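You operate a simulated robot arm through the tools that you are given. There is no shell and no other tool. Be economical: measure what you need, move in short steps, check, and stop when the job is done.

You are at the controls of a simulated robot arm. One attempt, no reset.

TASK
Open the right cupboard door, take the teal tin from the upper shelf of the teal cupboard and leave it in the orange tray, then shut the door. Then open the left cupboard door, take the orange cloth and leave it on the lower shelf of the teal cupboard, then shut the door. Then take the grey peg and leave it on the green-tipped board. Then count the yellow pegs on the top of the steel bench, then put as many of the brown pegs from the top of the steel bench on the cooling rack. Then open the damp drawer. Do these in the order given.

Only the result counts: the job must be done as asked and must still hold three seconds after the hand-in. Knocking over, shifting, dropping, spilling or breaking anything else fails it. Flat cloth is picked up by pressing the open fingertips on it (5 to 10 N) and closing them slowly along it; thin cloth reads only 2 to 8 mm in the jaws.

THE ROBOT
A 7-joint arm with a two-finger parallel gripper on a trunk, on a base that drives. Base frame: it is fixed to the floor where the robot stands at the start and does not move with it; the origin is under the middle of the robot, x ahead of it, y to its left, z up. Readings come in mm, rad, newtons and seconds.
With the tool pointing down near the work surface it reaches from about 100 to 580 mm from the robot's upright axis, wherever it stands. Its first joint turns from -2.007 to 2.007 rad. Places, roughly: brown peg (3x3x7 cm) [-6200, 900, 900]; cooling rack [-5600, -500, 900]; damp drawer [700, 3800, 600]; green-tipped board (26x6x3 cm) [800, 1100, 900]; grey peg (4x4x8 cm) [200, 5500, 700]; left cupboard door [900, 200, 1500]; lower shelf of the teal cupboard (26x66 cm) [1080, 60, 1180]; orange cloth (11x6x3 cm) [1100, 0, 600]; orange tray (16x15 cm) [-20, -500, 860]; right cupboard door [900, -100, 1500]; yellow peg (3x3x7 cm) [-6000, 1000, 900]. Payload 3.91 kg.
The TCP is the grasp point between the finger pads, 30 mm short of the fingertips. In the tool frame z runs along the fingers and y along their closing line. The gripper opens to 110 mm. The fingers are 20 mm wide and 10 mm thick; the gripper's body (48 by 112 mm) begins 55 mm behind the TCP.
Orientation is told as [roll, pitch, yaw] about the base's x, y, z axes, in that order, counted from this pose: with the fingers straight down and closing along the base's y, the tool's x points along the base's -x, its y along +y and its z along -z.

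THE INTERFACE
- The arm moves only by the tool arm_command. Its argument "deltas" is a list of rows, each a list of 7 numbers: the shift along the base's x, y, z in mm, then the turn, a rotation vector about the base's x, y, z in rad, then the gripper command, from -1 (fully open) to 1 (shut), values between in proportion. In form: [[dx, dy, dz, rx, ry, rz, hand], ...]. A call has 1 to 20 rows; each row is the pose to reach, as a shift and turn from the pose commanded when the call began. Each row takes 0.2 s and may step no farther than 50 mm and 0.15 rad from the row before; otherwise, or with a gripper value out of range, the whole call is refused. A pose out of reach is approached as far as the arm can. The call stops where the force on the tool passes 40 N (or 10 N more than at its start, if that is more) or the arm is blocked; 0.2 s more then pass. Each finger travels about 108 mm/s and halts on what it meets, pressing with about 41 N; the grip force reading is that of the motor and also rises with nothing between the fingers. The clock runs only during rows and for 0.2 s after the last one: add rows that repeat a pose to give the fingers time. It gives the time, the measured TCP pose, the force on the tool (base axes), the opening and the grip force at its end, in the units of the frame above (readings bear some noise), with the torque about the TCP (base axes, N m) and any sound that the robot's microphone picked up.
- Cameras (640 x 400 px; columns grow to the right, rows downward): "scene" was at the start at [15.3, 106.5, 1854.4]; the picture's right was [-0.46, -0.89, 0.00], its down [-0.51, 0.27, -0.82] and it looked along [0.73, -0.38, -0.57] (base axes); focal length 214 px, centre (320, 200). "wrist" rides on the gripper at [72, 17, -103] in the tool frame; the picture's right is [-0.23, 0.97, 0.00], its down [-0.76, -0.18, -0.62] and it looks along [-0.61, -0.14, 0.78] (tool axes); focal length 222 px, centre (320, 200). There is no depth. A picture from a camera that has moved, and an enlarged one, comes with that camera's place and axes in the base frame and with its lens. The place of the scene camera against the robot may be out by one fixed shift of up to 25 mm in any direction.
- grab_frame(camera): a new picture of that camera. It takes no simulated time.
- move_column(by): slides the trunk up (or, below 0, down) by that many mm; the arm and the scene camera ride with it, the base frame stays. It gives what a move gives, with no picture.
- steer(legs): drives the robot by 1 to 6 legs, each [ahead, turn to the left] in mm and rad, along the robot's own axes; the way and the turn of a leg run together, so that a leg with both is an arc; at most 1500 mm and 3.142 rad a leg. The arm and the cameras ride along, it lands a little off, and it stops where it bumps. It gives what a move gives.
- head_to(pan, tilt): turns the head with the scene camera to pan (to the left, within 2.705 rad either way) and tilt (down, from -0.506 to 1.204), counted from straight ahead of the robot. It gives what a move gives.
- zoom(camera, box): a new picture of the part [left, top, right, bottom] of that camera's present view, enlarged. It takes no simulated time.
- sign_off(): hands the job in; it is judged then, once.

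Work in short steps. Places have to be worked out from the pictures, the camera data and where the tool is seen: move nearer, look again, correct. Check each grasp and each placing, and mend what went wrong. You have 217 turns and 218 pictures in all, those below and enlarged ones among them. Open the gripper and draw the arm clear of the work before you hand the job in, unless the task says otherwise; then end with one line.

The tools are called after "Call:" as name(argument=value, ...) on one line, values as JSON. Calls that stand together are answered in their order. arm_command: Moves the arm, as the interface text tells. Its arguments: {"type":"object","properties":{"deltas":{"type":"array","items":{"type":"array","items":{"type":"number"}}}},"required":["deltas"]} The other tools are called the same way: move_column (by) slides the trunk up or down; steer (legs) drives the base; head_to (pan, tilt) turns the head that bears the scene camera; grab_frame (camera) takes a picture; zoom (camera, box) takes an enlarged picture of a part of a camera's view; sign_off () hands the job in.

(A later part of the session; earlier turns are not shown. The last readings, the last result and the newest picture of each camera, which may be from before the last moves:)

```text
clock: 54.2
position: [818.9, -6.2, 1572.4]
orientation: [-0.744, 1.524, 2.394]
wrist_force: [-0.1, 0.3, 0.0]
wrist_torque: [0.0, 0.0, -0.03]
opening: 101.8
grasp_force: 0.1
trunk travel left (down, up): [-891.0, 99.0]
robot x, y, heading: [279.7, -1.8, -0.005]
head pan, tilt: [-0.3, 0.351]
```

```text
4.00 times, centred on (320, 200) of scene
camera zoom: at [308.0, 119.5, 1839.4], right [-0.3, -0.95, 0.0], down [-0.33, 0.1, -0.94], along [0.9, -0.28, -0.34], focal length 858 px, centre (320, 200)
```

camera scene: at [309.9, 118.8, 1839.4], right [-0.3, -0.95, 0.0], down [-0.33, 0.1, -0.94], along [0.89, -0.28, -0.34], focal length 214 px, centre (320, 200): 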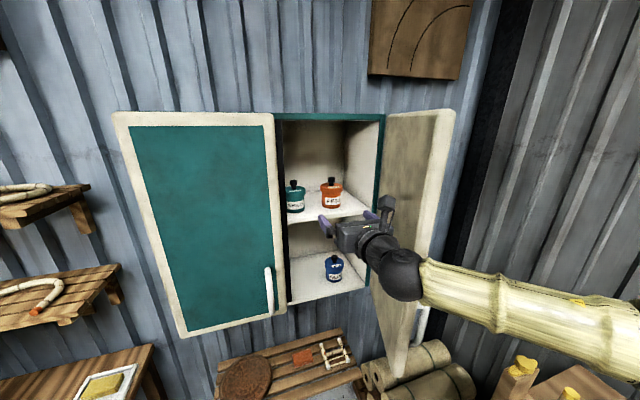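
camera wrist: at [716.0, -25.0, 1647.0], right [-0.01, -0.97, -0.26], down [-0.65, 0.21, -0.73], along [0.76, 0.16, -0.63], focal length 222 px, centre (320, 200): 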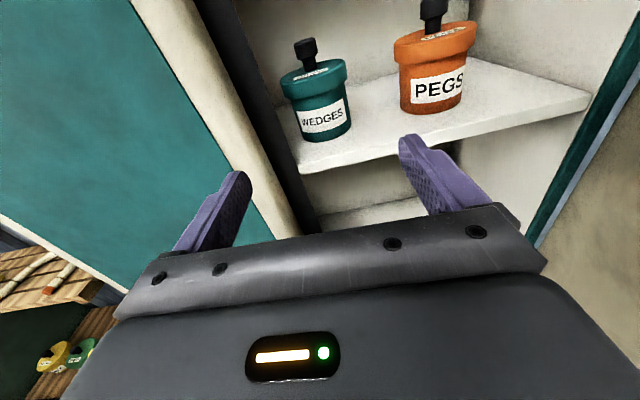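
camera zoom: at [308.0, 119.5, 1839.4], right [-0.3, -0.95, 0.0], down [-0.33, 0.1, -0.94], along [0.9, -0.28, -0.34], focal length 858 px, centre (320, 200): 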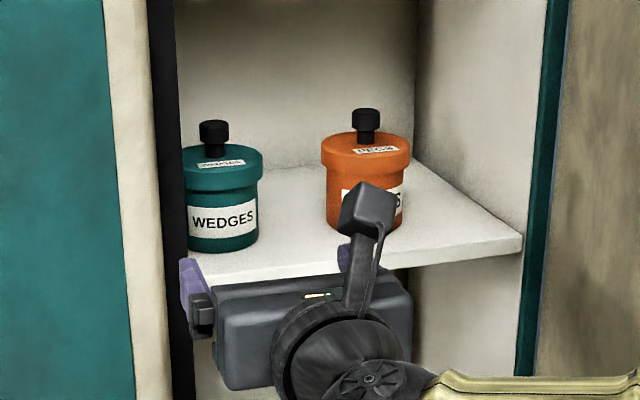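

A black centre post sits at about y 39–65, so a straight approach with wide jaws would hit it. Instead I'll grip the tin by its black knob (about [1028, -4, 1618]), coming in yawed 0.6 rad from the right with a narrow opening.

Call:
arm_command(deltas=[[-5, -17, 10, 0, 0, 0.12, -0.4], [-10, -34, 20, 0, 0, 0.24, -0.2], [-15, -51, 30, 0, 0, 0.36, -0.1], [-20, -68, 40, 0, 0, 0.48, -0.1], [-25, -85, 46, 0, 0, 0.6, -0.1], [-25, -85, 46, 0, 0, 0.6, -0.1]])

Call:
steer(legs=[[110, 0]])

Call:
grab_frame(camera="wrist")

Call:
zoom(camera="scene", box=[220, 150, 460, 300])

```text
clock: 55.6
position: [794.0, -93.1, 1618.3]
orientation: [-0.727, 1.525, 3.01]
wrist_force: [-0.2, 0.4, 0.1]
wrist_torque: [0.01, -0.01, 0.0]
opening: 60.5
grasp_force: 0.1
trunk travel left (down, up): [-891.0, 99.0]
robot x, y, heading: [279.7, 1.1, -0.007]
head pan, tilt: [-0.3, 0.351]
```

```text
clock: 56.8
position: [903.2, -95.8, 1617.6]
orientation: [-0.737, 1.521, 2.993]
wrist_force: [0.7, -0.1, 0.0]
wrist_torque: [-0.02, 0.02, 0.02]
opening: 60.5
grasp_force: 0.1
trunk travel left (down, up): [-891.0, 99.0]
robot x, y, heading: [387.5, -2.8, -0.009]
head pan, tilt: [-0.3, 0.351]
```

```text
184 pictures are left
camera wrist: at [828.3, -167.6, 1693.1], right [0.53, -0.81, -0.26], down [-0.65, -0.19, -0.73], along [0.54, 0.56, -0.63], focal length 222 px, centre (320, 200)
```

wrist: 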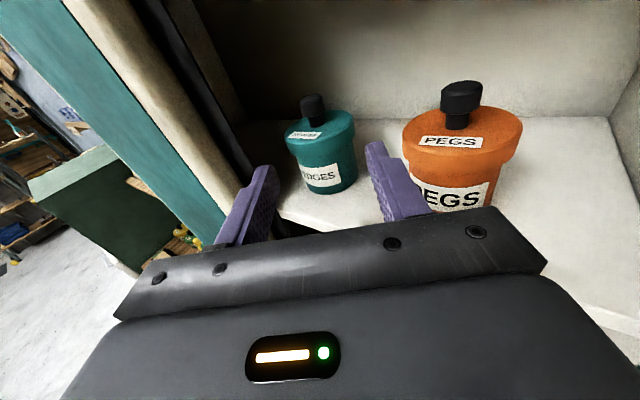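

```text
2.67 times, centred on (340, 225) of scene
camera zoom: at [418.4, 117.7, 1839.4], right [-0.31, -0.95, 0.0], down [-0.33, 0.11, -0.94], along [0.89, -0.29, -0.34], focal length 572 px, centre (267, 133)
```

zoom: 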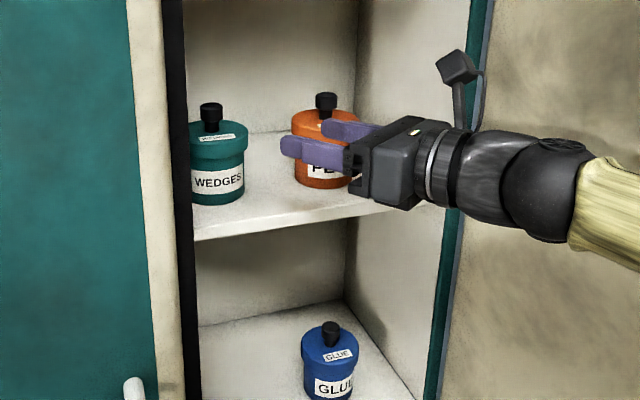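

The knob triangulates to [1021, -6, 1617] and the tool axis already points at it. I'll advance along the tool axis to just short, then check.

Call:
arm_command(deltas=[[20, 22, 3, 0, 0, 0, -0.1], [45, 42, 4, 0, 0, 0, -0.1], [70, 58, 4, 0, 0, 0, -0.1], [92, 73, 4, 0, 0, 0, -0.1], [92, 73, 4, 0, 0, 0, -0.1]])

Call:
grab_frame(camera="wrist")

Call:
zoom(camera="scene", box=[220, 150, 460, 300])

```text
clock: 58.0
position: [992.4, -21.9, 1624.0]
orientation: [-0.747, 1.523, 2.984]
wrist_force: [-0.1, -0.1, -0.7]
wrist_torque: [0.01, 0.03, 0.01]
opening: 60.3
grasp_force: 0.1
trunk travel left (down, up): [-891.0, 99.0]
robot x, y, heading: [389.1, -1.0, -0.007]
head pan, tilt: [-0.3, 0.351]
```

```text
182 pictures are left
camera wrist: at [917.7, -93.2, 1698.4], right [0.53, -0.81, -0.26], down [-0.65, -0.19, -0.73], along [0.54, 0.56, -0.63], focal length 222 px, centre (320, 200)
```

wrist: 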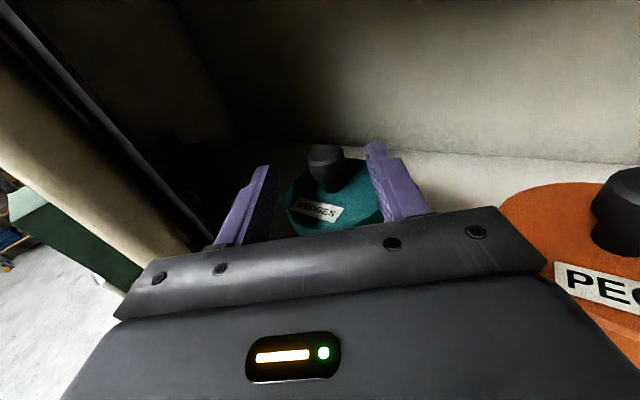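

```text
2.67 times, centred on (340, 225) of scene
camera zoom: at [415.5, 117.1, 1839.5], right [-0.31, -0.95, 0.0], down [-0.33, 0.11, -0.94], along [0.89, -0.29, -0.34], focal length 572 px, centre (267, 133)
```

zoom: 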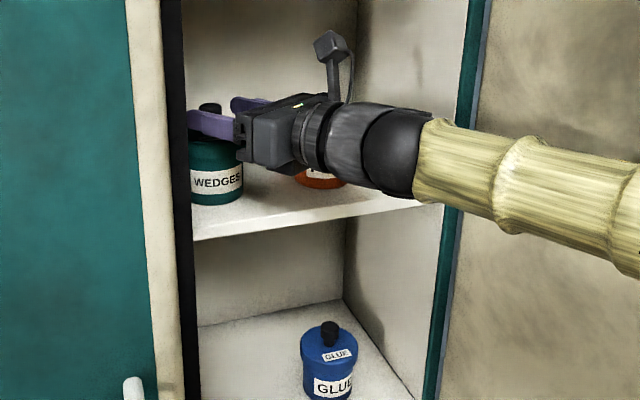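

The knob is between the fingers laterally and about 33 mm ahead. I'll advance and close.

Call:
arm_command(deltas=[[14, 9, -1, 0, 0, 0, -0.1], [28, 17, -2, 0, 0, 0, -0.1], [28, 17, -2, 0, 0, 0, 0.3], [28, 17, -2, 0, 0, 0, 0.6], [28, 17, -2, 0, 0, 0, 1], [28, 17, -2, 0, 0, 0, 1]])

Call:
grab_frame(camera="wrist")

```text
clock: 59.4
position: [1022.3, -4.1, 1621.1]
orientation: [-0.746, 1.523, 2.985]
wrist_force: [0.2, -0.5, 1.9]
wrist_torque: [-0.09, -0.05, -0.01]
opening: 24.2
grasp_force: 41.3
trunk travel left (down, up): [-891.0, 99.0]
robot x, y, heading: [387.6, -4.0, -0.008]
head pan, tilt: [-0.3, 0.351]
heard: snap
```

```text
180 pictures are left
camera wrist: at [947.8, -76.7, 1695.6], right [0.53, -0.81, -0.26], down [-0.65, -0.19, -0.73], along [0.54, 0.56, -0.63], focal length 222 px, centre (320, 200)
```

wrist: 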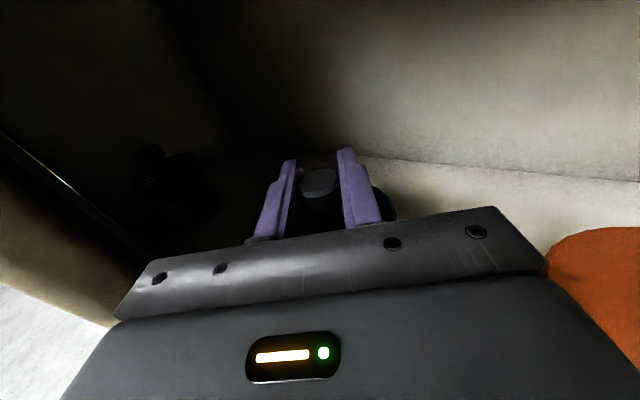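

The knob is gripped (24 mm). A snap was heard, so I'll lift a little and see whether the tin comes along whole.

Call:
arm_command(deltas=[[0, 0, 10, 0, 0, 0, 1], [0, 0, 22, 0, 0, 0, 1], [0, 0, 22, 0, 0, 0, 1]])

Call:
zoom(camera="scene", box=[220, 150, 460, 300])

Call:
grab_frame(camera="wrist")

```text
clock: 60.2
position: [1020.2, -6.2, 1642.1]
orientation: [-0.756, 1.522, 2.975]
wrist_force: [0.1, -0.6, -0.2]
wrist_torque: [-0.01, 0.0, 0.03]
opening: 23.7
grasp_force: 40.4
trunk travel left (down, up): [-891.0, 99.0]
robot x, y, heading: [385.6, -1.5, -0.011]
head pan, tilt: [-0.3, 0.351]
```

```text
2.67 times, centred on (340, 225) of scene
camera zoom: at [417.0, 117.1, 1839.5], right [-0.31, -0.95, 0.0], down [-0.33, 0.11, -0.94], along [0.89, -0.29, -0.34], focal length 572 px, centre (267, 133)
```

zoom: 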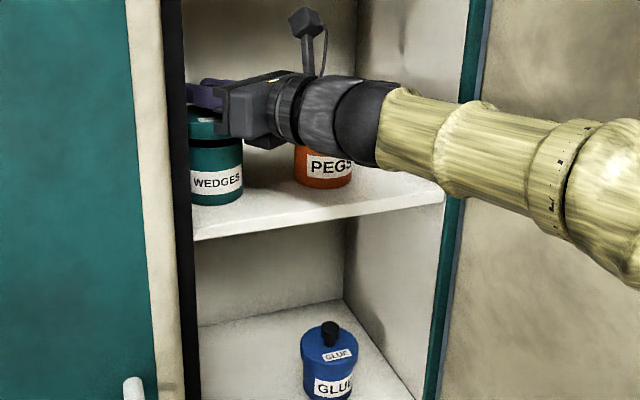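

```text
178 pictures are left
camera wrist: at [946.9, -77.8, 1717.5], right [0.53, -0.81, -0.26], down [-0.65, -0.19, -0.73], along [0.54, 0.56, -0.63], focal length 222 px, centre (320, 200)
```

wrist: 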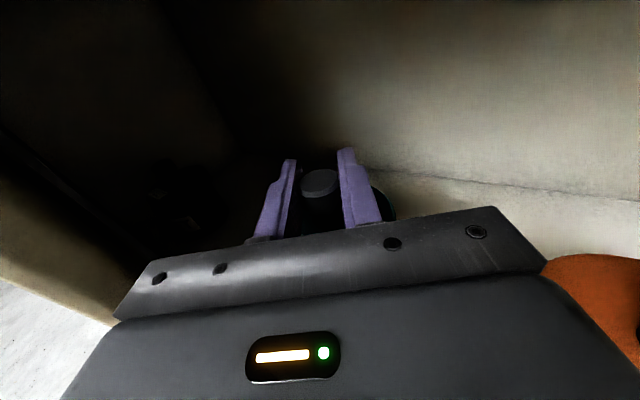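

The lid came off, so it is separate from the tin. I'll set it straight back down and press gently to reseat it.

Call:
arm_command(deltas=[[0, 0, -8, 0, 0, 0, 1], [0, 0, -16, 0, 0, 0, 1], [0, 0, -20, 0, 0, 0, 1], [0, 0, -22, 0, 0, 0, 1], [0, 0, -24, 0, 0, 0, 1]])

Call:
zoom(camera="scene", box=[220, 150, 460, 300])

```text
clock: 61.4
position: [1021.6, -5.0, 1621.0]
orientation: [-0.733, 1.528, 2.997]
wrist_force: [4.9, 0.3, 14.0]
wrist_torque: [-0.53, -0.66, 0.08]
opening: 23.9
grasp_force: 41.3
trunk travel left (down, up): [-891.0, 99.0]
robot x, y, heading: [391.3, -0.3, -0.012]
head pan, tilt: [-0.3, 0.351]
heard: snap
```

```text
2.67 times, centred on (340, 225) of scene
camera zoom: at [416.3, 117.9, 1839.7], right [-0.31, -0.95, 0.0], down [-0.33, 0.11, -0.94], along [0.89, -0.29, -0.34], focal length 572 px, centre (267, 133)
```

zoom: 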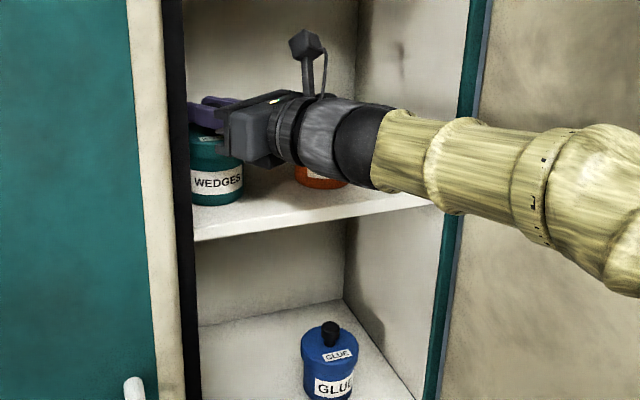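

Another snap, and the lid looks seated. I'll release and back off along the tool axis to inspect.

Call:
arm_command(deltas=[[0, 0, 1, 0, 0, 0, 0.3], [0, 0, 2, 0, 0, 0, -0.1], [0, 0, 2, 0, 0, 0, -0.1], [-25, -17, 4, 0, 0, 0, -0.1], [-60, -40, 4, 0, 0, 0, -0.1], [-100, -67, 0, 0, 0, 0, -0.1], [-125, -84, -10, 0, 0, 0, -0.1], [-125, -84, -20, 0, 0, 0, -0.4], [-125, -84, -20, 0, 0, 0, -0.6]])

Call:
grab_frame(camera="wrist")

Call:
zoom(camera="scene", box=[240, 150, 400, 250])

```text
clock: 63.4
position: [895.5, -89.4, 1599.5]
orientation: [-0.745, 1.523, 2.989]
wrist_force: [0.3, -0.2, -0.4]
wrist_torque: [-0.01, -0.01, 0.0]
opening: 88.1
grasp_force: 0.1
trunk travel left (down, up): [-891.0, 99.0]
robot x, y, heading: [388.8, -2.6, -0.009]
head pan, tilt: [-0.3, 0.351]
```

```text
176 pictures are left
camera wrist: at [821.9, -160.4, 1675.0], right [0.53, -0.81, -0.26], down [-0.65, -0.19, -0.73], along [0.54, 0.56, -0.63], focal length 222 px, centre (320, 200)
```

wrist: 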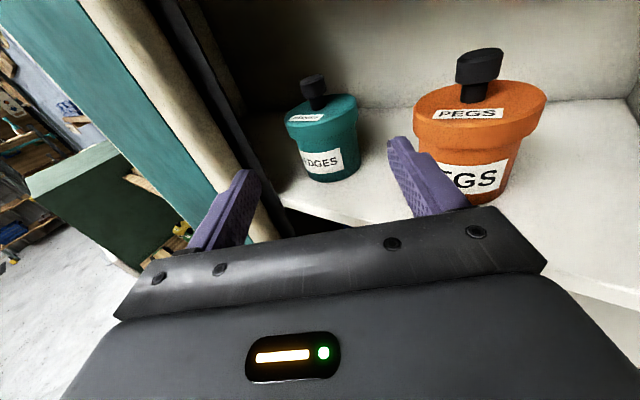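

```text
4.00 times, centred on (320, 200) of scene
camera zoom: at [416.3, 117.8, 1839.4], right [-0.31, -0.95, 0.0], down [-0.33, 0.11, -0.94], along [0.89, -0.29, -0.34], focal length 858 px, centre (320, 200)
```

zoom: 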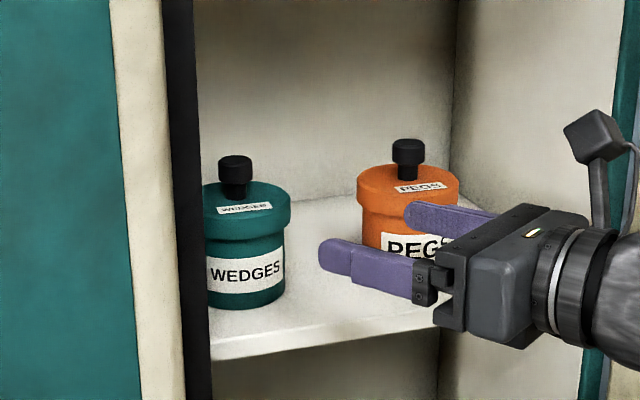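

The lid is back on. The tin body (about 73 mm wide) spans z 1518–1570 below the lid, and the post is thin, so a yawed body grip fits. I'll drop to z≈1549, open to about 96 mm and advance along the axis.

Call:
arm_command(deltas=[[0, 0, -20, 0, 0, 0, -0.74], [0, 0, -40, 0, 0, 0, -0.74], [0, 0, -50, 0, 0, 0, -0.74], [25, 17, -50, 0, 0, 0, -0.74], [50, 33, -50, 0, 0, 0, -0.74], [75, 50, -50, 0, 0, 0, -0.74], [75, 50, -50, 0, 0, 0, -0.74]])

Call:
grab_frame(camera="wrist")

Call:
zoom(camera="scene", box=[240, 150, 400, 250])

```text
clock: 65.0
position: [970.4, -40.8, 1549.8]
orientation: [-0.748, 1.525, 2.983]
wrist_force: [-0.5, 0.0, -0.1]
wrist_torque: [0.03, -0.01, 0.01]
opening: 95.5
grasp_force: 0.1
trunk travel left (down, up): [-891.0, 99.0]
robot x, y, heading: [388.0, -2.6, -0.012]
head pan, tilt: [-0.3, 0.351]
```

```text
174 pictures are left
camera wrist: at [895.6, -111.4, 1625.9], right [0.53, -0.81, -0.26], down [-0.65, -0.19, -0.73], along [0.54, 0.56, -0.63], focal length 222 px, centre (320, 200)
```

wrist: 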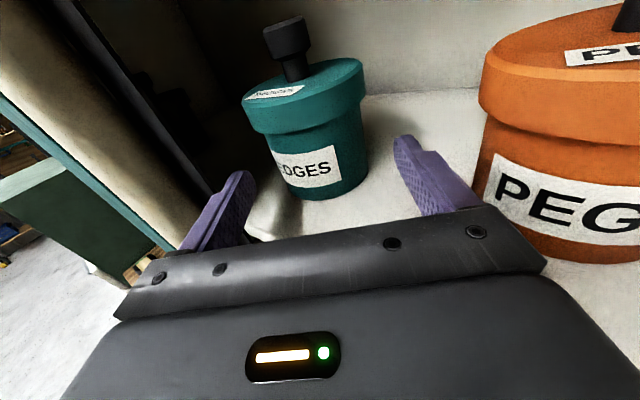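

```text
4.00 times, centred on (320, 200) of scene
camera zoom: at [415.6, 117.3, 1839.5], right [-0.31, -0.95, 0.0], down [-0.33, 0.11, -0.94], along [0.89, -0.29, -0.34], focal length 858 px, centre (320, 200)
```

zoom: 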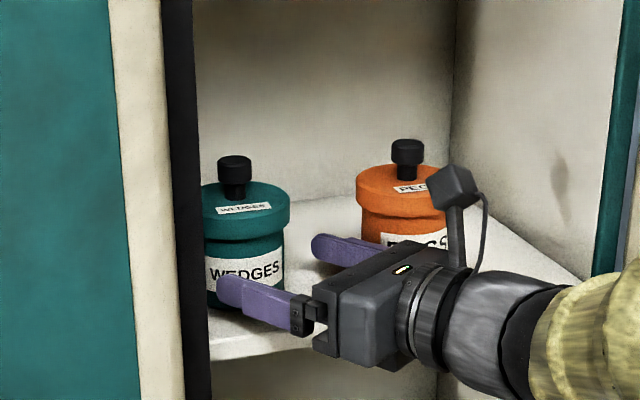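

The jaws are centred on the body and clear of the orange tin. I'll advance the last 60 mm and close.

Call:
arm_command(deltas=[[12, 8, 0, 0, 0, 0, -0.74], [25, 17, 0, 0, 0, 0, -0.74], [37, 25, 0, 0, 0, 0, -0.74], [49, 34, 0, 0, 0, 0, -0.74], [49, 34, 0, 0, 0, 0, -0.5], [49, 34, 0, 0, 0, 0, -0.2], [49, 34, 0, 0, 0, 0, 0.1], [49, 34, 0, 0, 0, 0, 0.1]])

Call:
grab_frame(camera="wrist")

```text
clock: 65.7
position: [989.6, -26.6, 1549.4]
orientation: [-0.682, 1.52, 3.035]
wrist_force: [-31.5, -13.2, 3.0]
wrist_torque: [-0.63, 1.12, -0.93]
opening: 95.9
grasp_force: 0.0
trunk travel left (down, up): [-891.0, 99.0]
robot x, y, heading: [386.1, 1.6, -0.008]
head pan, tilt: [-0.3, 0.351]
stopped in row 3: the force on the tool passed its limit (the readings are from after the stop); the commanded pose is now the measured one
```

```text
172 pictures are left
camera wrist: at [914.7, -97.8, 1625.5], right [0.52, -0.82, -0.26], down [-0.66, -0.19, -0.73], along [0.55, 0.55, -0.63], focal length 222 px, centre (320, 200)
```

wrist: 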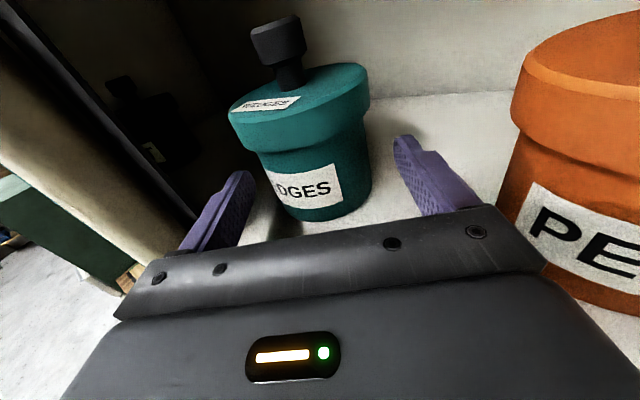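

The torque shows the contact is about 35 mm below the TCP: the wrist underside is hitting the shelf's front edge. I'll back off, pitch the fingers down a further 0.22 rad so the wrist rides higher, and approach again.

Call:
arm_command(deltas=[[-15, -10, 0, 0, 0, 0, -0.74], [-33, -22, 2, 0, 0, 0, -0.74], [-33, -22, 4, -0.061, 0.09, 0, -0.74], [-33, -22, 5, -0.122, 0.181, 0, -0.74], [-33, -22, 5, -0.122, 0.181, 0, -0.74]])

Call:
grab_frame(camera="wrist")

Call:
zoom(camera="scene", box=[240, 150, 400, 250])

```text
clock: 66.9
position: [966.0, -45.3, 1550.3]
orientation: [-0.121, 1.306, -2.685]
wrist_force: [-0.4, 0.8, -0.3]
wrist_torque: [-0.01, 0.0, -0.01]
opening: 95.8
grasp_force: 0.0
trunk travel left (down, up): [-891.0, 99.0]
robot x, y, heading: [392.8, -4.5, -0.009]
head pan, tilt: [-0.3, 0.351]
```

```text
171 pictures are left
camera wrist: at [908.0, -105.8, 1646.7], right [0.47, -0.84, -0.25], down [-0.78, -0.27, -0.57], along [0.41, 0.46, -0.78], focal length 222 px, centre (320, 200)
```

wrist: 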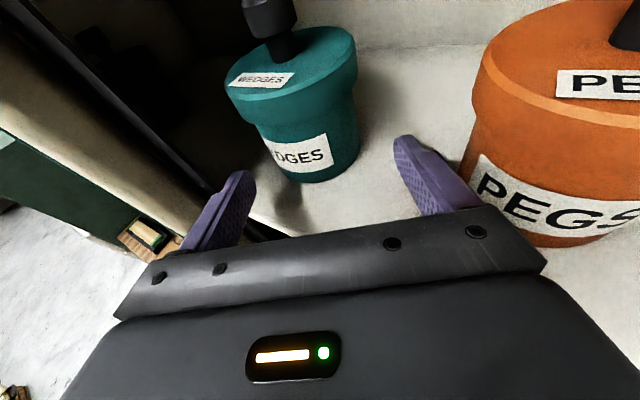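

```text
4.00 times, centred on (320, 200) of scene
camera zoom: at [416.7, 118.1, 1839.4], right [-0.31, -0.95, 0.0], down [-0.33, 0.1, -0.94], along [0.89, -0.29, -0.34], focal length 858 px, centre (320, 200)
```

zoom: 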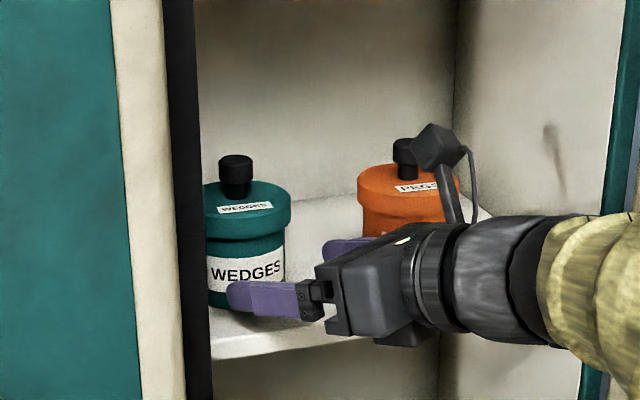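

The tin hasn't moved. With 0.26 rad of pitch the wrist underside clears the shelf by about 15 mm, so I'll advance again.

Call:
arm_command(deltas=[[13, 10, 1, 0, 0, 0, -0.74], [27, 20, 2, 0, 0, 0, -0.74], [41, 30, 2, 0, 0, 0, -0.74], [53, 38, 2, 0, 0, 0, -0.74], [53, 38, 2, 0, 0, 0, -0.5], [53, 38, 2, 0, 0, 0, -0.2], [53, 38, 2, 0, 0, 0, 0.1], [53, 38, 2, 0, 0, 0, 0.2]])

Call:
grab_frame(camera="wrist")

```text
clock: 68.7
position: [1019.7, -6.4, 1552.4]
orientation: [-0.122, 1.307, -2.684]
wrist_force: [-0.2, 0.0, -0.3]
wrist_torque: [-0.09, -0.05, 0.0]
opening: 71.4
grasp_force: 40.9
trunk travel left (down, up): [-891.0, 99.0]
robot x, y, heading: [391.2, 2.3, -0.009]
head pan, tilt: [-0.3, 0.351]
```

```text
169 pictures are left
camera wrist: at [960.8, -67.6, 1648.5], right [0.48, -0.84, -0.25], down [-0.78, -0.27, -0.57], along [0.41, 0.46, -0.78], focal length 222 px, centre (320, 200)
```

wrist: 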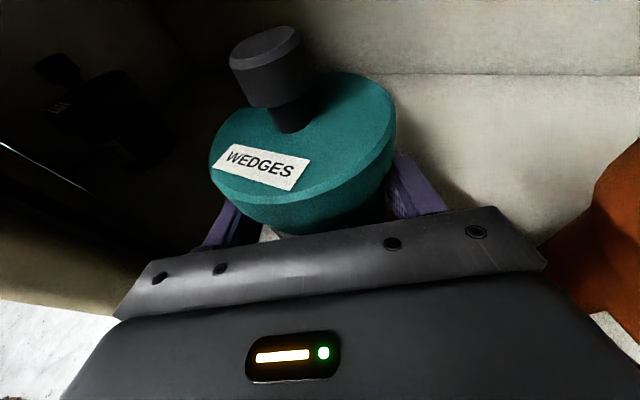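

The body is gripped (71.4 mm). I'll lift 25 mm and withdraw along the approach direction.

Call:
arm_command(deltas=[[0, 0, 8, 0, 0, 0, 0.6], [0, 0, 18, 0, 0, 0, 0.6], [0, 0, 28, 0, 0, 0, 0.6], [-17, -11, 30, 0, 0, 0, 0.6], [-40, -27, 30, 0, 0, 0, 0.6], [-65, -43, 30, 0, 0, 0, 0.6], [-90, -60, 30, 0, 0, 0, 0.6], [-120, -78, 30, 0, 0, 0, 0.6], [-150, -90, 30, 0, 0, 0, 0.6], [-190, -95, 30, 0, 0, 0, 0.6], [-190, -95, 30, 0, 0, 0, 0.6]])

Call:
grab_frame(camera="scene")

```text
clock: 71.1
position: [831.5, -100.7, 1583.3]
orientation: [-0.128, 1.306, -2.69]
wrist_force: [0.7, 0.0, -1.7]
wrist_torque: [-0.02, 0.0, 0.03]
opening: 71.5
grasp_force: 40.7
trunk travel left (down, up): [-891.0, 99.0]
robot x, y, heading: [389.5, -2.0, -0.015]
head pan, tilt: [-0.3, 0.351]
```

```text
168 pictures are left
camera scene: at [418.3, 117.4, 1839.4], right [-0.31, -0.95, 0.0], down [-0.33, 0.11, -0.94], along [0.89, -0.29, -0.35], focal length 214 px, centre (320, 200)
```

scene: 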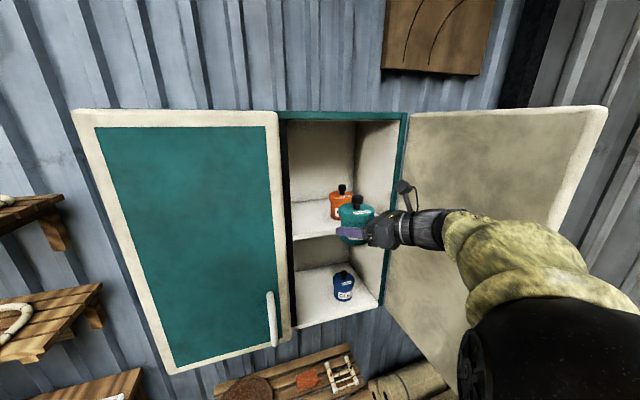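

The tin is out. I'll back up to the start area, turn to face the bench on the right, and look at the tray.

Call:
steer(legs=[[-405, 0], [0, -1.56]])

Call:
head_to(pan=0.1, tilt=0.85)

Call:
grab_frame(camera="scene")

Call:
grab_frame(camera="wrist")

```text
clock: 77.5
position: [-108.7, -440.8, 1584.7]
orientation: [-0.122, 1.307, 2.036]
wrist_force: [0.3, 0.0, -3.1]
wrist_torque: [0.02, 0.02, 0.01]
opening: 71.4
grasp_force: 42.2
trunk travel left (down, up): [-891.0, 99.0]
robot x, y, heading: [-16.5, 4.6, -1.572]
head pan, tilt: [-0.3, 0.351]
```

```text
clock: 78.4
position: [-108.2, -442.6, 1585.4]
orientation: [-0.124, 1.307, 2.037]
wrist_force: [0.5, -0.2, -2.4]
wrist_torque: [0.02, -0.03, 0.0]
opening: 71.5
grasp_force: 40.8
trunk travel left (down, up): [-891.0, 99.0]
robot x, y, heading: [-11.3, 2.8, -1.571]
head pan, tilt: [0.099, 0.85]
```

```text
167 pictures are left
camera scene: at [142.9, -22.3, 1795.8], right [-1.0, -0.1, 0.0], down [-0.07, 0.75, -0.66], along [0.06, -0.66, -0.75], focal length 214 px, centre (320, 200)
```

scene: 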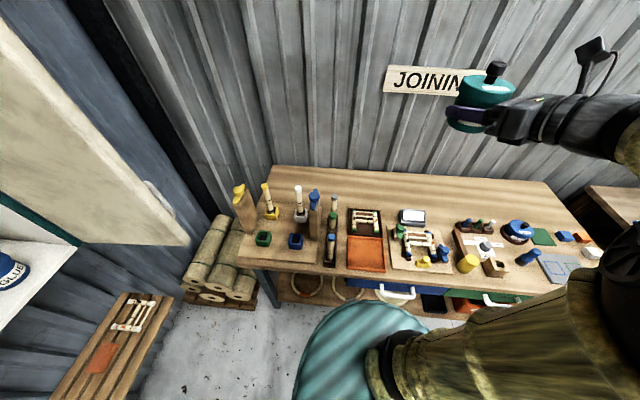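

```text
166 pictures are left
camera wrist: at [-171.9, -384.8, 1680.1], right [-0.84, -0.48, -0.25], down [-0.28, 0.77, -0.57], along [0.47, -0.41, -0.78], focal length 222 px, centre (320, 200)
```

wrist: 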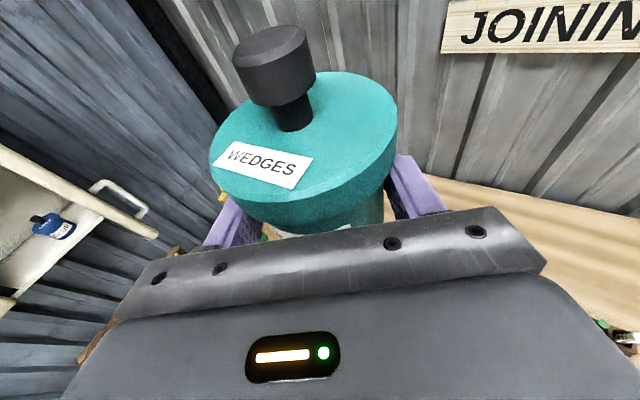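

The tray sits around x≈-20 to -35, y≈-520. I'll turn the tool to face straight at the bench, centre over the tray and lower partway.

Call:
arm_command(deltas=[[10, 5, 0, 0, 0, -0.12, 0.6], [25, 5, 0, 0, 0, -0.24, 0.6], [45, 0, 0, 0, 0, -0.36, 0.6], [65, -20, 0, 0, 0, -0.48, 0.6], [80, -40, 0, 0, 0, -0.58, 0.6], [80, -60, 0, 0, 0, -0.58, 0.6], [80, -60, 0, 0, 0, -0.58, 0.6]])

Call:
move_column(by=-540)

Call:
grab_frame(camera="wrist")

Call:
grab_frame(camera="scene")

```text
clock: 80.0
position: [-29.1, -499.6, 1583.2]
orientation: [-0.126, 1.31, 1.454]
wrist_force: [-0.2, 0.8, -2.5]
wrist_torque: [-0.01, 0.01, 0.02]
opening: 71.1
grasp_force: 41.3
out of reach, approached as far as the arm can: row 3, 4
trunk travel left (down, up): [-891.0, 99.0]
robot x, y, heading: [-12.1, 1.9, -1.573]
head pan, tilt: [0.099, 0.85]
```

```text
refused: -540 is not a number from -400 to 400
```

```text
165 pictures are left
camera wrist: at [-50.4, -418.5, 1679.5], right [-0.97, 0.05, -0.25], down [0.19, 0.8, -0.57], along [0.17, -0.6, -0.78], focal length 222 px, centre (320, 200)
```

wrist: 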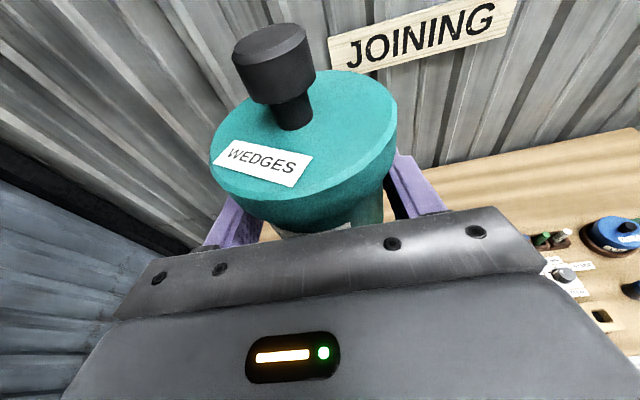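

```text
164 pictures are left
camera scene: at [142.6, -20.0, 1795.9], right [-1.0, -0.1, 0.0], down [-0.07, 0.75, -0.66], along [0.06, -0.66, -0.75], focal length 214 px, centre (320, 200)
```

scene: 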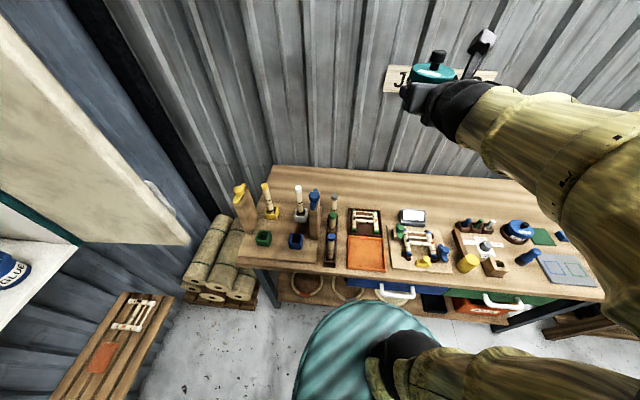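

Trunk moves are limited to 400 mm per call, so I'll lower in two parts and compare tin and tray in the scene camera.

Call:
move_column(by=-400)

Call:
move_column(by=-120)

Call:
head_to(pan=0.1, tilt=0.75)

Call:
grab_frame(camera="scene")

Call:
grab_frame(camera="wrist")

```text
clock: 83.8
position: [-28.3, -501.9, 1183.3]
orientation: [-0.123, 1.308, 1.457]
wrist_force: [-0.5, -0.3, -2.3]
wrist_torque: [0.0, -0.01, 0.01]
opening: 71.2
grasp_force: 40.7
trunk travel left (down, up): [-491.0, 499.0]
robot x, y, heading: [-13.0, 3.2, -1.571]
head pan, tilt: [0.099, 0.85]
```

```text
clock: 85.3
position: [-27.7, -502.5, 1063.7]
orientation: [-0.122, 1.308, 1.457]
wrist_force: [-0.6, -0.5, -3.1]
wrist_torque: [0.03, 0.03, 0.0]
opening: 71.5
grasp_force: 41.0
trunk travel left (down, up): [-371.0, 619.0]
robot x, y, heading: [-16.8, 4.9, -1.571]
head pan, tilt: [0.099, 0.85]
```

```text
clock: 86.0
position: [-28.3, -501.1, 1062.1]
orientation: [-0.123, 1.308, 1.458]
wrist_force: [0.0, 0.5, -2.1]
wrist_torque: [0.04, 0.06, -0.01]
opening: 71.0
grasp_force: 40.4
trunk travel left (down, up): [-371.0, 619.0]
robot x, y, heading: [-12.6, 3.1, -1.569]
head pan, tilt: [0.099, 0.75]
```

```text
163 pictures are left
camera scene: at [143.5, -26.8, 1283.8], right [-1.0, -0.1, 0.0], down [-0.07, 0.68, -0.73], along [0.07, -0.73, -0.68], focal length 214 px, centre (320, 200)
```

scene: 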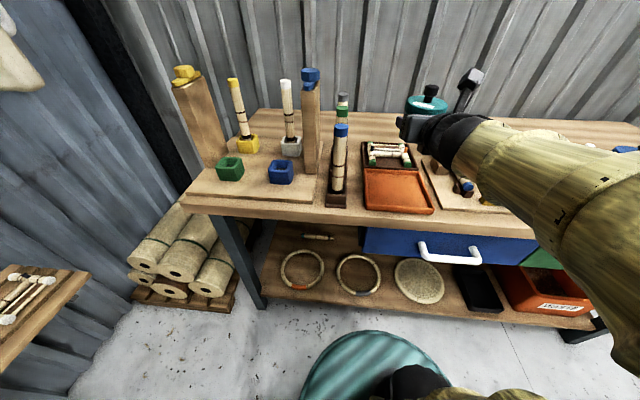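

```text
162 pictures are left
camera wrist: at [-50.0, -420.5, 1158.8], right [-0.97, 0.05, -0.25], down [0.19, 0.8, -0.57], along [0.17, -0.6, -0.78], focal length 222 px, centre (320, 200)
```

wrist: 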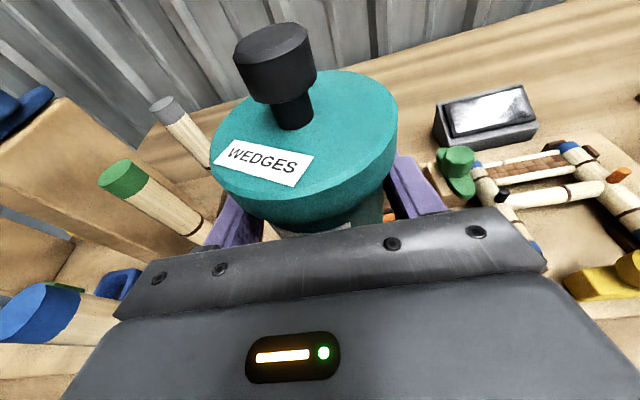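

Correcting the scene bias against the known tin position puts the tray centre at about (-17, -517). I'll shift slightly, lower 140 mm and check.

Call:
arm_command(deltas=[[5, -8, 0, 0, 0, 0, 0.6], [10, -16, 0, 0, 0, 0, 0.6], [10, -16, 0, 0, 0, 0, 0.6]])

Call:
move_column(by=-135)

Call:
grab_frame(camera="scene")

Call:
grab_frame(camera="wrist")

```text
clock: 86.8
position: [-17.9, -517.4, 1062.5]
orientation: [-0.123, 1.307, 1.457]
wrist_force: [0.5, -0.7, -2.4]
wrist_torque: [0.01, -0.04, -0.02]
opening: 71.1
grasp_force: 40.7
trunk travel left (down, up): [-371.0, 619.0]
robot x, y, heading: [-14.5, 3.1, -1.575]
head pan, tilt: [0.099, 0.75]
```

```text
clock: 88.4
position: [-19.0, -515.6, 929.3]
orientation: [-0.122, 1.308, 1.458]
wrist_force: [0.1, -0.2, -2.5]
wrist_torque: [-0.01, -0.04, 0.0]
opening: 71.0
grasp_force: 41.0
trunk travel left (down, up): [-236.0, 754.0]
robot x, y, heading: [-11.8, 2.1, -1.572]
head pan, tilt: [0.099, 0.75]
```

```text
161 pictures are left
camera scene: at [143.5, -26.7, 1148.8], right [-1.0, -0.1, 0.0], down [-0.07, 0.68, -0.73], along [0.07, -0.73, -0.68], focal length 214 px, centre (320, 200)
```

scene: 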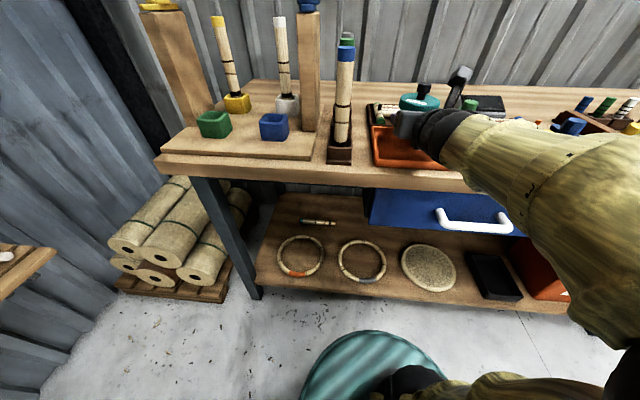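

```text
160 pictures are left
camera wrist: at [-39.8, -436.6, 1024.3], right [-0.97, 0.05, -0.25], down [0.19, 0.8, -0.57], along [0.17, -0.6, -0.78], focal length 222 px, centre (320, 200)
```

wrist: 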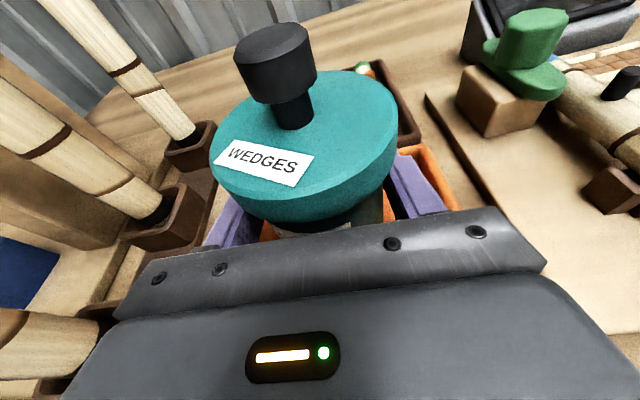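

The tray lies right under the tin with margin on all sides. I'll lower with the arm in small steps, watching the force.

Call:
arm_command(deltas=[[0, 0, -6, 0, 0, 0, 0.6], [0, 0, -12, 0, 0, 0, 0.6], [0, 0, -18, 0, 0, 0, 0.6], [0, 0, -22, 0, 0, 0, 0.6]])

Call:
arm_command(deltas=[[0, 0, -3, 0, 0, 0, 0.6], [0, 0, -6, 0, 0, 0, 0.6]])

Call:
zoom(camera="scene", box=[360, 60, 520, 160])

```text
clock: 89.4
position: [-17.5, -517.5, 906.3]
orientation: [-0.121, 1.309, 1.46]
wrist_force: [-0.1, 1.1, -1.9]
wrist_torque: [0.01, -0.02, 0.0]
opening: 70.9
grasp_force: 40.8
trunk travel left (down, up): [-236.0, 754.0]
robot x, y, heading: [-13.6, 0.2, -1.571]
head pan, tilt: [0.099, 0.75]
```

```text
clock: 90.0
position: [-18.3, -517.1, 905.4]
orientation: [-0.12, 1.315, 1.462]
wrist_force: [-2.2, -9.4, 29.0]
wrist_torque: [2.55, 0.56, 0.36]
opening: 71.0
grasp_force: 41.6
trunk travel left (down, up): [-236.0, 754.0]
robot x, y, heading: [-14.4, 3.3, -1.574]
head pan, tilt: [0.099, 0.75]
```

```text
4.00 times, centred on (440, 110) of scene
camera zoom: at [143.4, -25.9, 1149.5], right [-1.0, -0.1, 0.0], down [-0.07, 0.68, -0.73], along [0.07, -0.73, -0.68], focal length 858 px, centre (-160, 560)
```

zoom: 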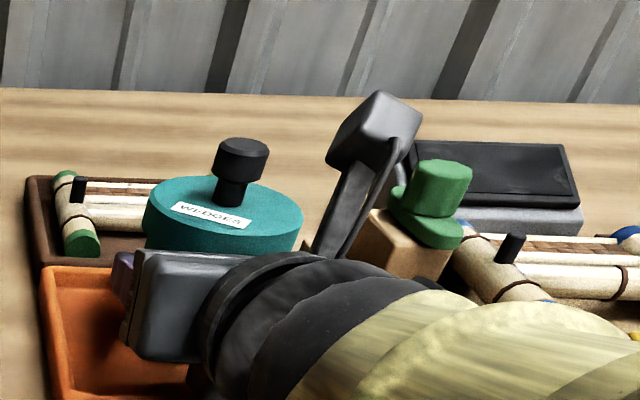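

The torque says the contact is about 95 mm behind the TCP: the wrist underside is on the tray's front rim, with the tin still a few mm up. I'll raise, pitch 0.1 rad more and lower again.

Call:
arm_command(deltas=[[0, 0, 4, 0.05, 0, 0, 0.6], [0, 0, 6, 0.1, 0, 0, 0.6], [0, 0, 2, 0.1, 0, 0, 0.6], [0, 0, -1, 0.1, 0, 0, 0.6], [0, 0, -3, 0.1, 0, 0, 0.6]])

Call:
arm_command(deltas=[[0, 0, -2, 0, 0, 0, 0.6], [0, 0, -4, 0, 0, 0, 0.6]])

```text
clock: 91.2
position: [-18.3, -516.8, 903.0]
orientation: [-0.098, 1.218, 1.482]
wrist_force: [-7.1, 2.1, 31.4]
wrist_torque: [-0.97, 0.63, -0.22]
opening: 71.3
grasp_force: 41.1
out of reach, approached as far as the arm can: row 2, 3
trunk travel left (down, up): [-236.0, 754.0]
robot x, y, heading: [-16.0, -0.2, -1.572]
head pan, tilt: [0.099, 0.75]
```

```text
clock: 91.8
position: [-19.5, -515.6, 898.1]
orientation: [-0.095, 1.218, 1.485]
wrist_force: [-4.5, 9.4, 34.7]
wrist_torque: [-0.6, 1.03, -0.3]
opening: 71.3
grasp_force: 41.3
trunk travel left (down, up): [-236.0, 754.0]
robot x, y, heading: [-15.1, 2.9, -1.572]
head pan, tilt: [0.099, 0.75]
```

Now the tin itself is on the tray floor, with contact ahead of the TCP. I'll ease off 2 mm and open gently.

Call:
arm_command(deltas=[[0, 0, 1, 0, 0, 0, 0.25], [0, 0, 2, 0, 0, 0, 0.1], [0, 0, 2, 0, 0, 0, -0.1], [0, 0, 2, 0, 0, 0, -0.35], [0, 0, 2, 0, 0, 0, -0.6], [0, 0, 2, 0, 0, 0, -0.6]])

Call:
grab_frame(camera="wrist")

Call:
zoom(camera="scene", box=[360, 60, 520, 160])

```text
clock: 93.2
position: [-17.9, -516.4, 897.2]
orientation: [-0.091, 1.21, 1.487]
wrist_force: [-2.3, -1.2, 25.7]
wrist_torque: [2.16, 0.42, 0.11]
opening: 87.9
grasp_force: 0.0
trunk travel left (down, up): [-236.0, 754.0]
robot x, y, heading: [-16.2, -0.9, -1.573]
head pan, tilt: [0.099, 0.75]
```

```text
158 pictures are left
camera wrist: at [-39.4, -445.5, 1000.1], right [-0.97, 0.08, -0.24], down [0.19, 0.85, -0.49], along [0.17, -0.52, -0.84], focal length 222 px, centre (320, 200)
```

wrist: 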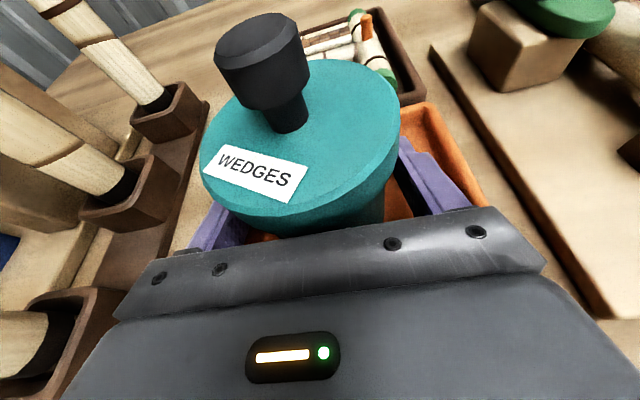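

```text
4.00 times, centred on (440, 110) of scene
camera zoom: at [143.5, -25.2, 1148.8], right [-1.0, -0.1, 0.0], down [-0.07, 0.68, -0.73], along [0.07, -0.73, -0.68], focal length 858 px, centre (-160, 560)
```

zoom: 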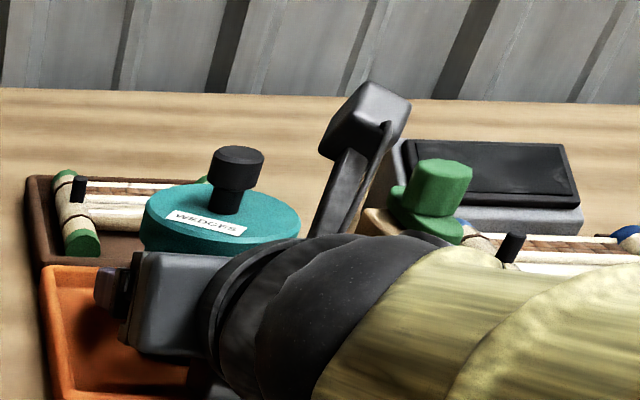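

The tin stands released in the tray, and only the wrist underside touches the rim. I'll open fully, rise and retreat towards the robot.

Call:
arm_command(deltas=[[0, 0, 3, 0, 0, 0, -1], [0, 0, 9, 0, 0, 0, -1], [0, 0, 14, 0, 0, 0, -1], [0, 20, 18, 0, 0, 0, -1], [0, 45, 22, 0, 0, 0, -1], [0, 75, 26, 0, 0, 0, -1], [0, 110, 40, 0, 0, 0, -1], [0, 140, 60, 0, 0, 0, -1]])

Call:
grab_frame(camera="wrist")

Call:
grab_frame(camera="scene")

```text
clock: 94.4
position: [-13.4, -499.2, 900.0]
orientation: [-0.031, 1.174, 1.546]
wrist_force: [-2.2, 3.6, 12.6]
wrist_torque: [1.0, 0.23, 0.07]
opening: 109.9
grasp_force: 0.0
out of reach, approached as far as the arm can: row 5, 6
trunk travel left (down, up): [-236.0, 754.0]
robot x, y, heading: [-17.1, 7.5, -1.575]
head pan, tilt: [0.099, 0.75]
stopped in row 6: the force on the tool passed its limit (the readings are from after the stop); the commanded pose is now the measured one
```

```text
156 pictures are left
camera wrist: at [-32.7, -431.5, 1006.6], right [-0.97, 0.08, -0.22], down [0.18, 0.87, -0.46], along [0.15, -0.49, -0.86], focal length 222 px, centre (320, 200)
```

wrist: 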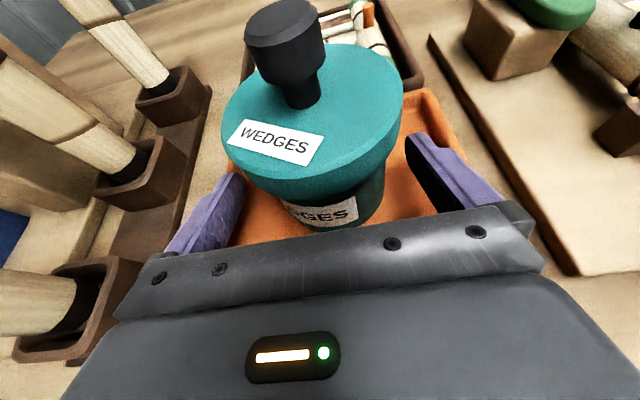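

```text
155 pictures are left
camera scene: at [143.3, -25.6, 1149.1], right [-1.0, -0.1, 0.0], down [-0.07, 0.68, -0.73], along [0.07, -0.73, -0.68], focal length 214 px, centre (320, 200)
```

scene: 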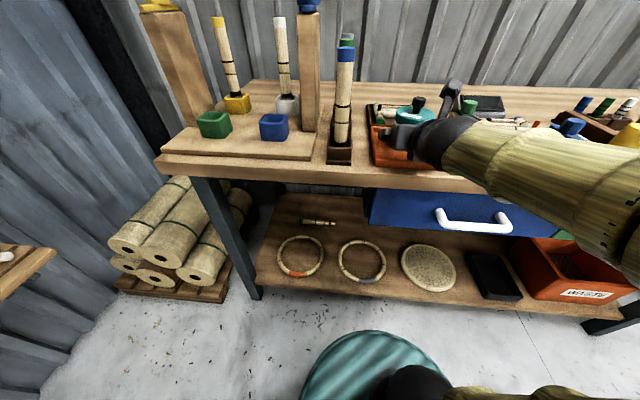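

The arm is near a joint limit here, so I'll use the trunk to lift off the rim and drive the base back to withdraw.

Call:
move_column(by=18)

Call:
steer(legs=[[-160, 0]])

Call:
grab_frame(camera="scene")

Call:
grab_frame(camera="wrist")

```text
clock: 95.1
position: [-13.3, -498.7, 915.9]
orientation: [-0.029, 1.172, 1.546]
wrist_force: [-0.5, -0.1, 0.5]
wrist_torque: [-0.01, -0.01, 0.01]
opening: 110.0
grasp_force: 0.0
trunk travel left (down, up): [-254.0, 736.0]
robot x, y, heading: [-17.4, 1.0, -1.572]
head pan, tilt: [0.099, 0.75]
```

```text
clock: 96.5
position: [-12.3, -336.4, 917.3]
orientation: [-0.031, 1.171, 1.544]
wrist_force: [-1.1, -1.0, 0.2]
wrist_torque: [-0.03, 0.01, 0.01]
opening: 109.9
grasp_force: 0.1
trunk travel left (down, up): [-254.0, 736.0]
robot x, y, heading: [-14.8, 166.0, -1.57]
head pan, tilt: [0.099, 0.75]
```

```text
154 pictures are left
camera scene: at [143.9, 136.3, 1166.7], right [-1.0, -0.1, 0.0], down [-0.07, 0.68, -0.73], along [0.07, -0.73, -0.68], focal length 214 px, centre (320, 200)
```

scene: 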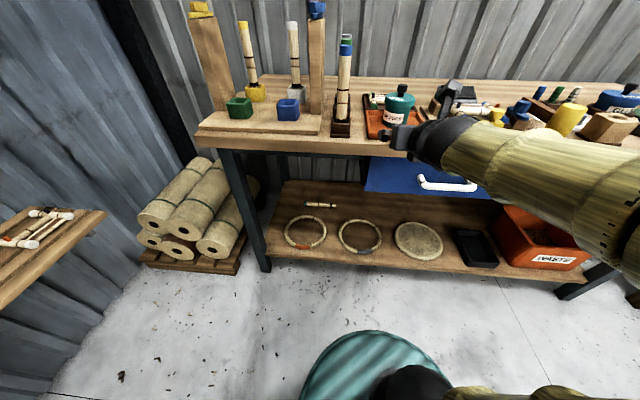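

```text
153 pictures are left
camera wrist: at [-32.7, -269.0, 1022.9], right [-0.97, 0.09, -0.22], down [0.18, 0.87, -0.46], along [0.15, -0.48, -0.86], focal length 222 px, centre (320, 200)
```

wrist: 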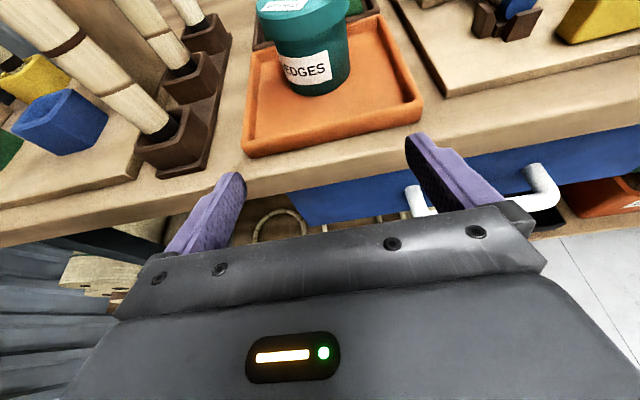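

The tin stands upright in the tray. Next I raise the trunk, return to face the cupboard, and prepare to push the door shut above its handle at z≈1500.

Call:
move_column(by=400)

Call:
move_column(by=185)

Call:
steer(legs=[[160, 0], [0, 1.565]])

Call:
head_to(pan=-0.4, tilt=0.45)

Call:
grab_frame(camera="scene")

```text
clock: 100.3
position: [-12.5, -336.9, 1316.0]
orientation: [-0.03, 1.172, 1.546]
wrist_force: [-0.3, 0.5, 0.0]
wrist_torque: [0.0, 0.0, 0.0]
opening: 110.0
grasp_force: 0.1
trunk travel left (down, up): [-654.0, 336.0]
robot x, y, heading: [-11.8, 166.0, -1.576]
head pan, tilt: [0.099, 0.75]
```

```text
clock: 102.4
position: [-11.7, -335.7, 1500.9]
orientation: [-0.03, 1.172, 1.544]
wrist_force: [0.3, 0.2, -0.7]
wrist_torque: [-0.02, -0.04, 0.0]
opening: 109.8
grasp_force: 0.1
trunk travel left (down, up): [-839.0, 151.0]
robot x, y, heading: [-15.3, 166.9, -1.573]
head pan, tilt: [0.099, 0.75]
```

```text
clock: 107.6
position: [486.5, -7.8, 1500.4]
orientation: [-0.028, 1.172, 3.091]
wrist_force: [-0.4, 0.4, 0.3]
wrist_torque: [-0.02, 0.0, 0.0]
opening: 110.4
grasp_force: 0.2
trunk travel left (down, up): [-839.0, 151.0]
robot x, y, heading: [-15.0, 2.8, -0.024]
head pan, tilt: [0.099, 0.75]
```

```text
clock: 108.5
position: [486.5, -8.1, 1501.7]
orientation: [-0.029, 1.172, 3.092]
wrist_force: [0.1, -0.8, 0.1]
wrist_torque: [-0.03, 0.03, -0.01]
opening: 110.0
grasp_force: 0.1
trunk travel left (down, up): [-839.0, 151.0]
robot x, y, heading: [-15.3, 5.2, -0.024]
head pan, tilt: [-0.4, 0.45]
```

```text
152 pictures are left
camera scene: at [10.6, 113.6, 1778.2], right [-0.41, -0.91, 0.0], down [-0.4, 0.18, -0.9], along [0.82, -0.37, -0.44], focal length 214 px, centre (320, 200)
```

scene: 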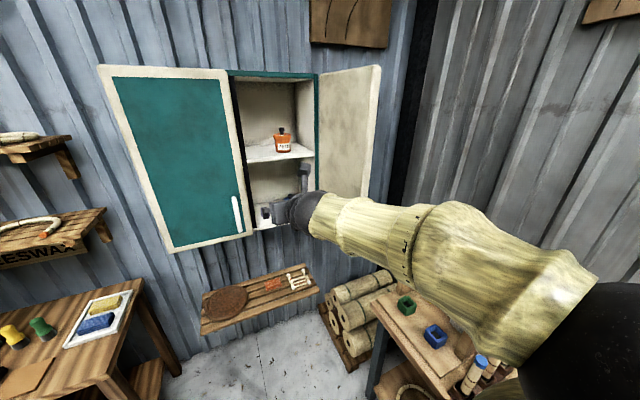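

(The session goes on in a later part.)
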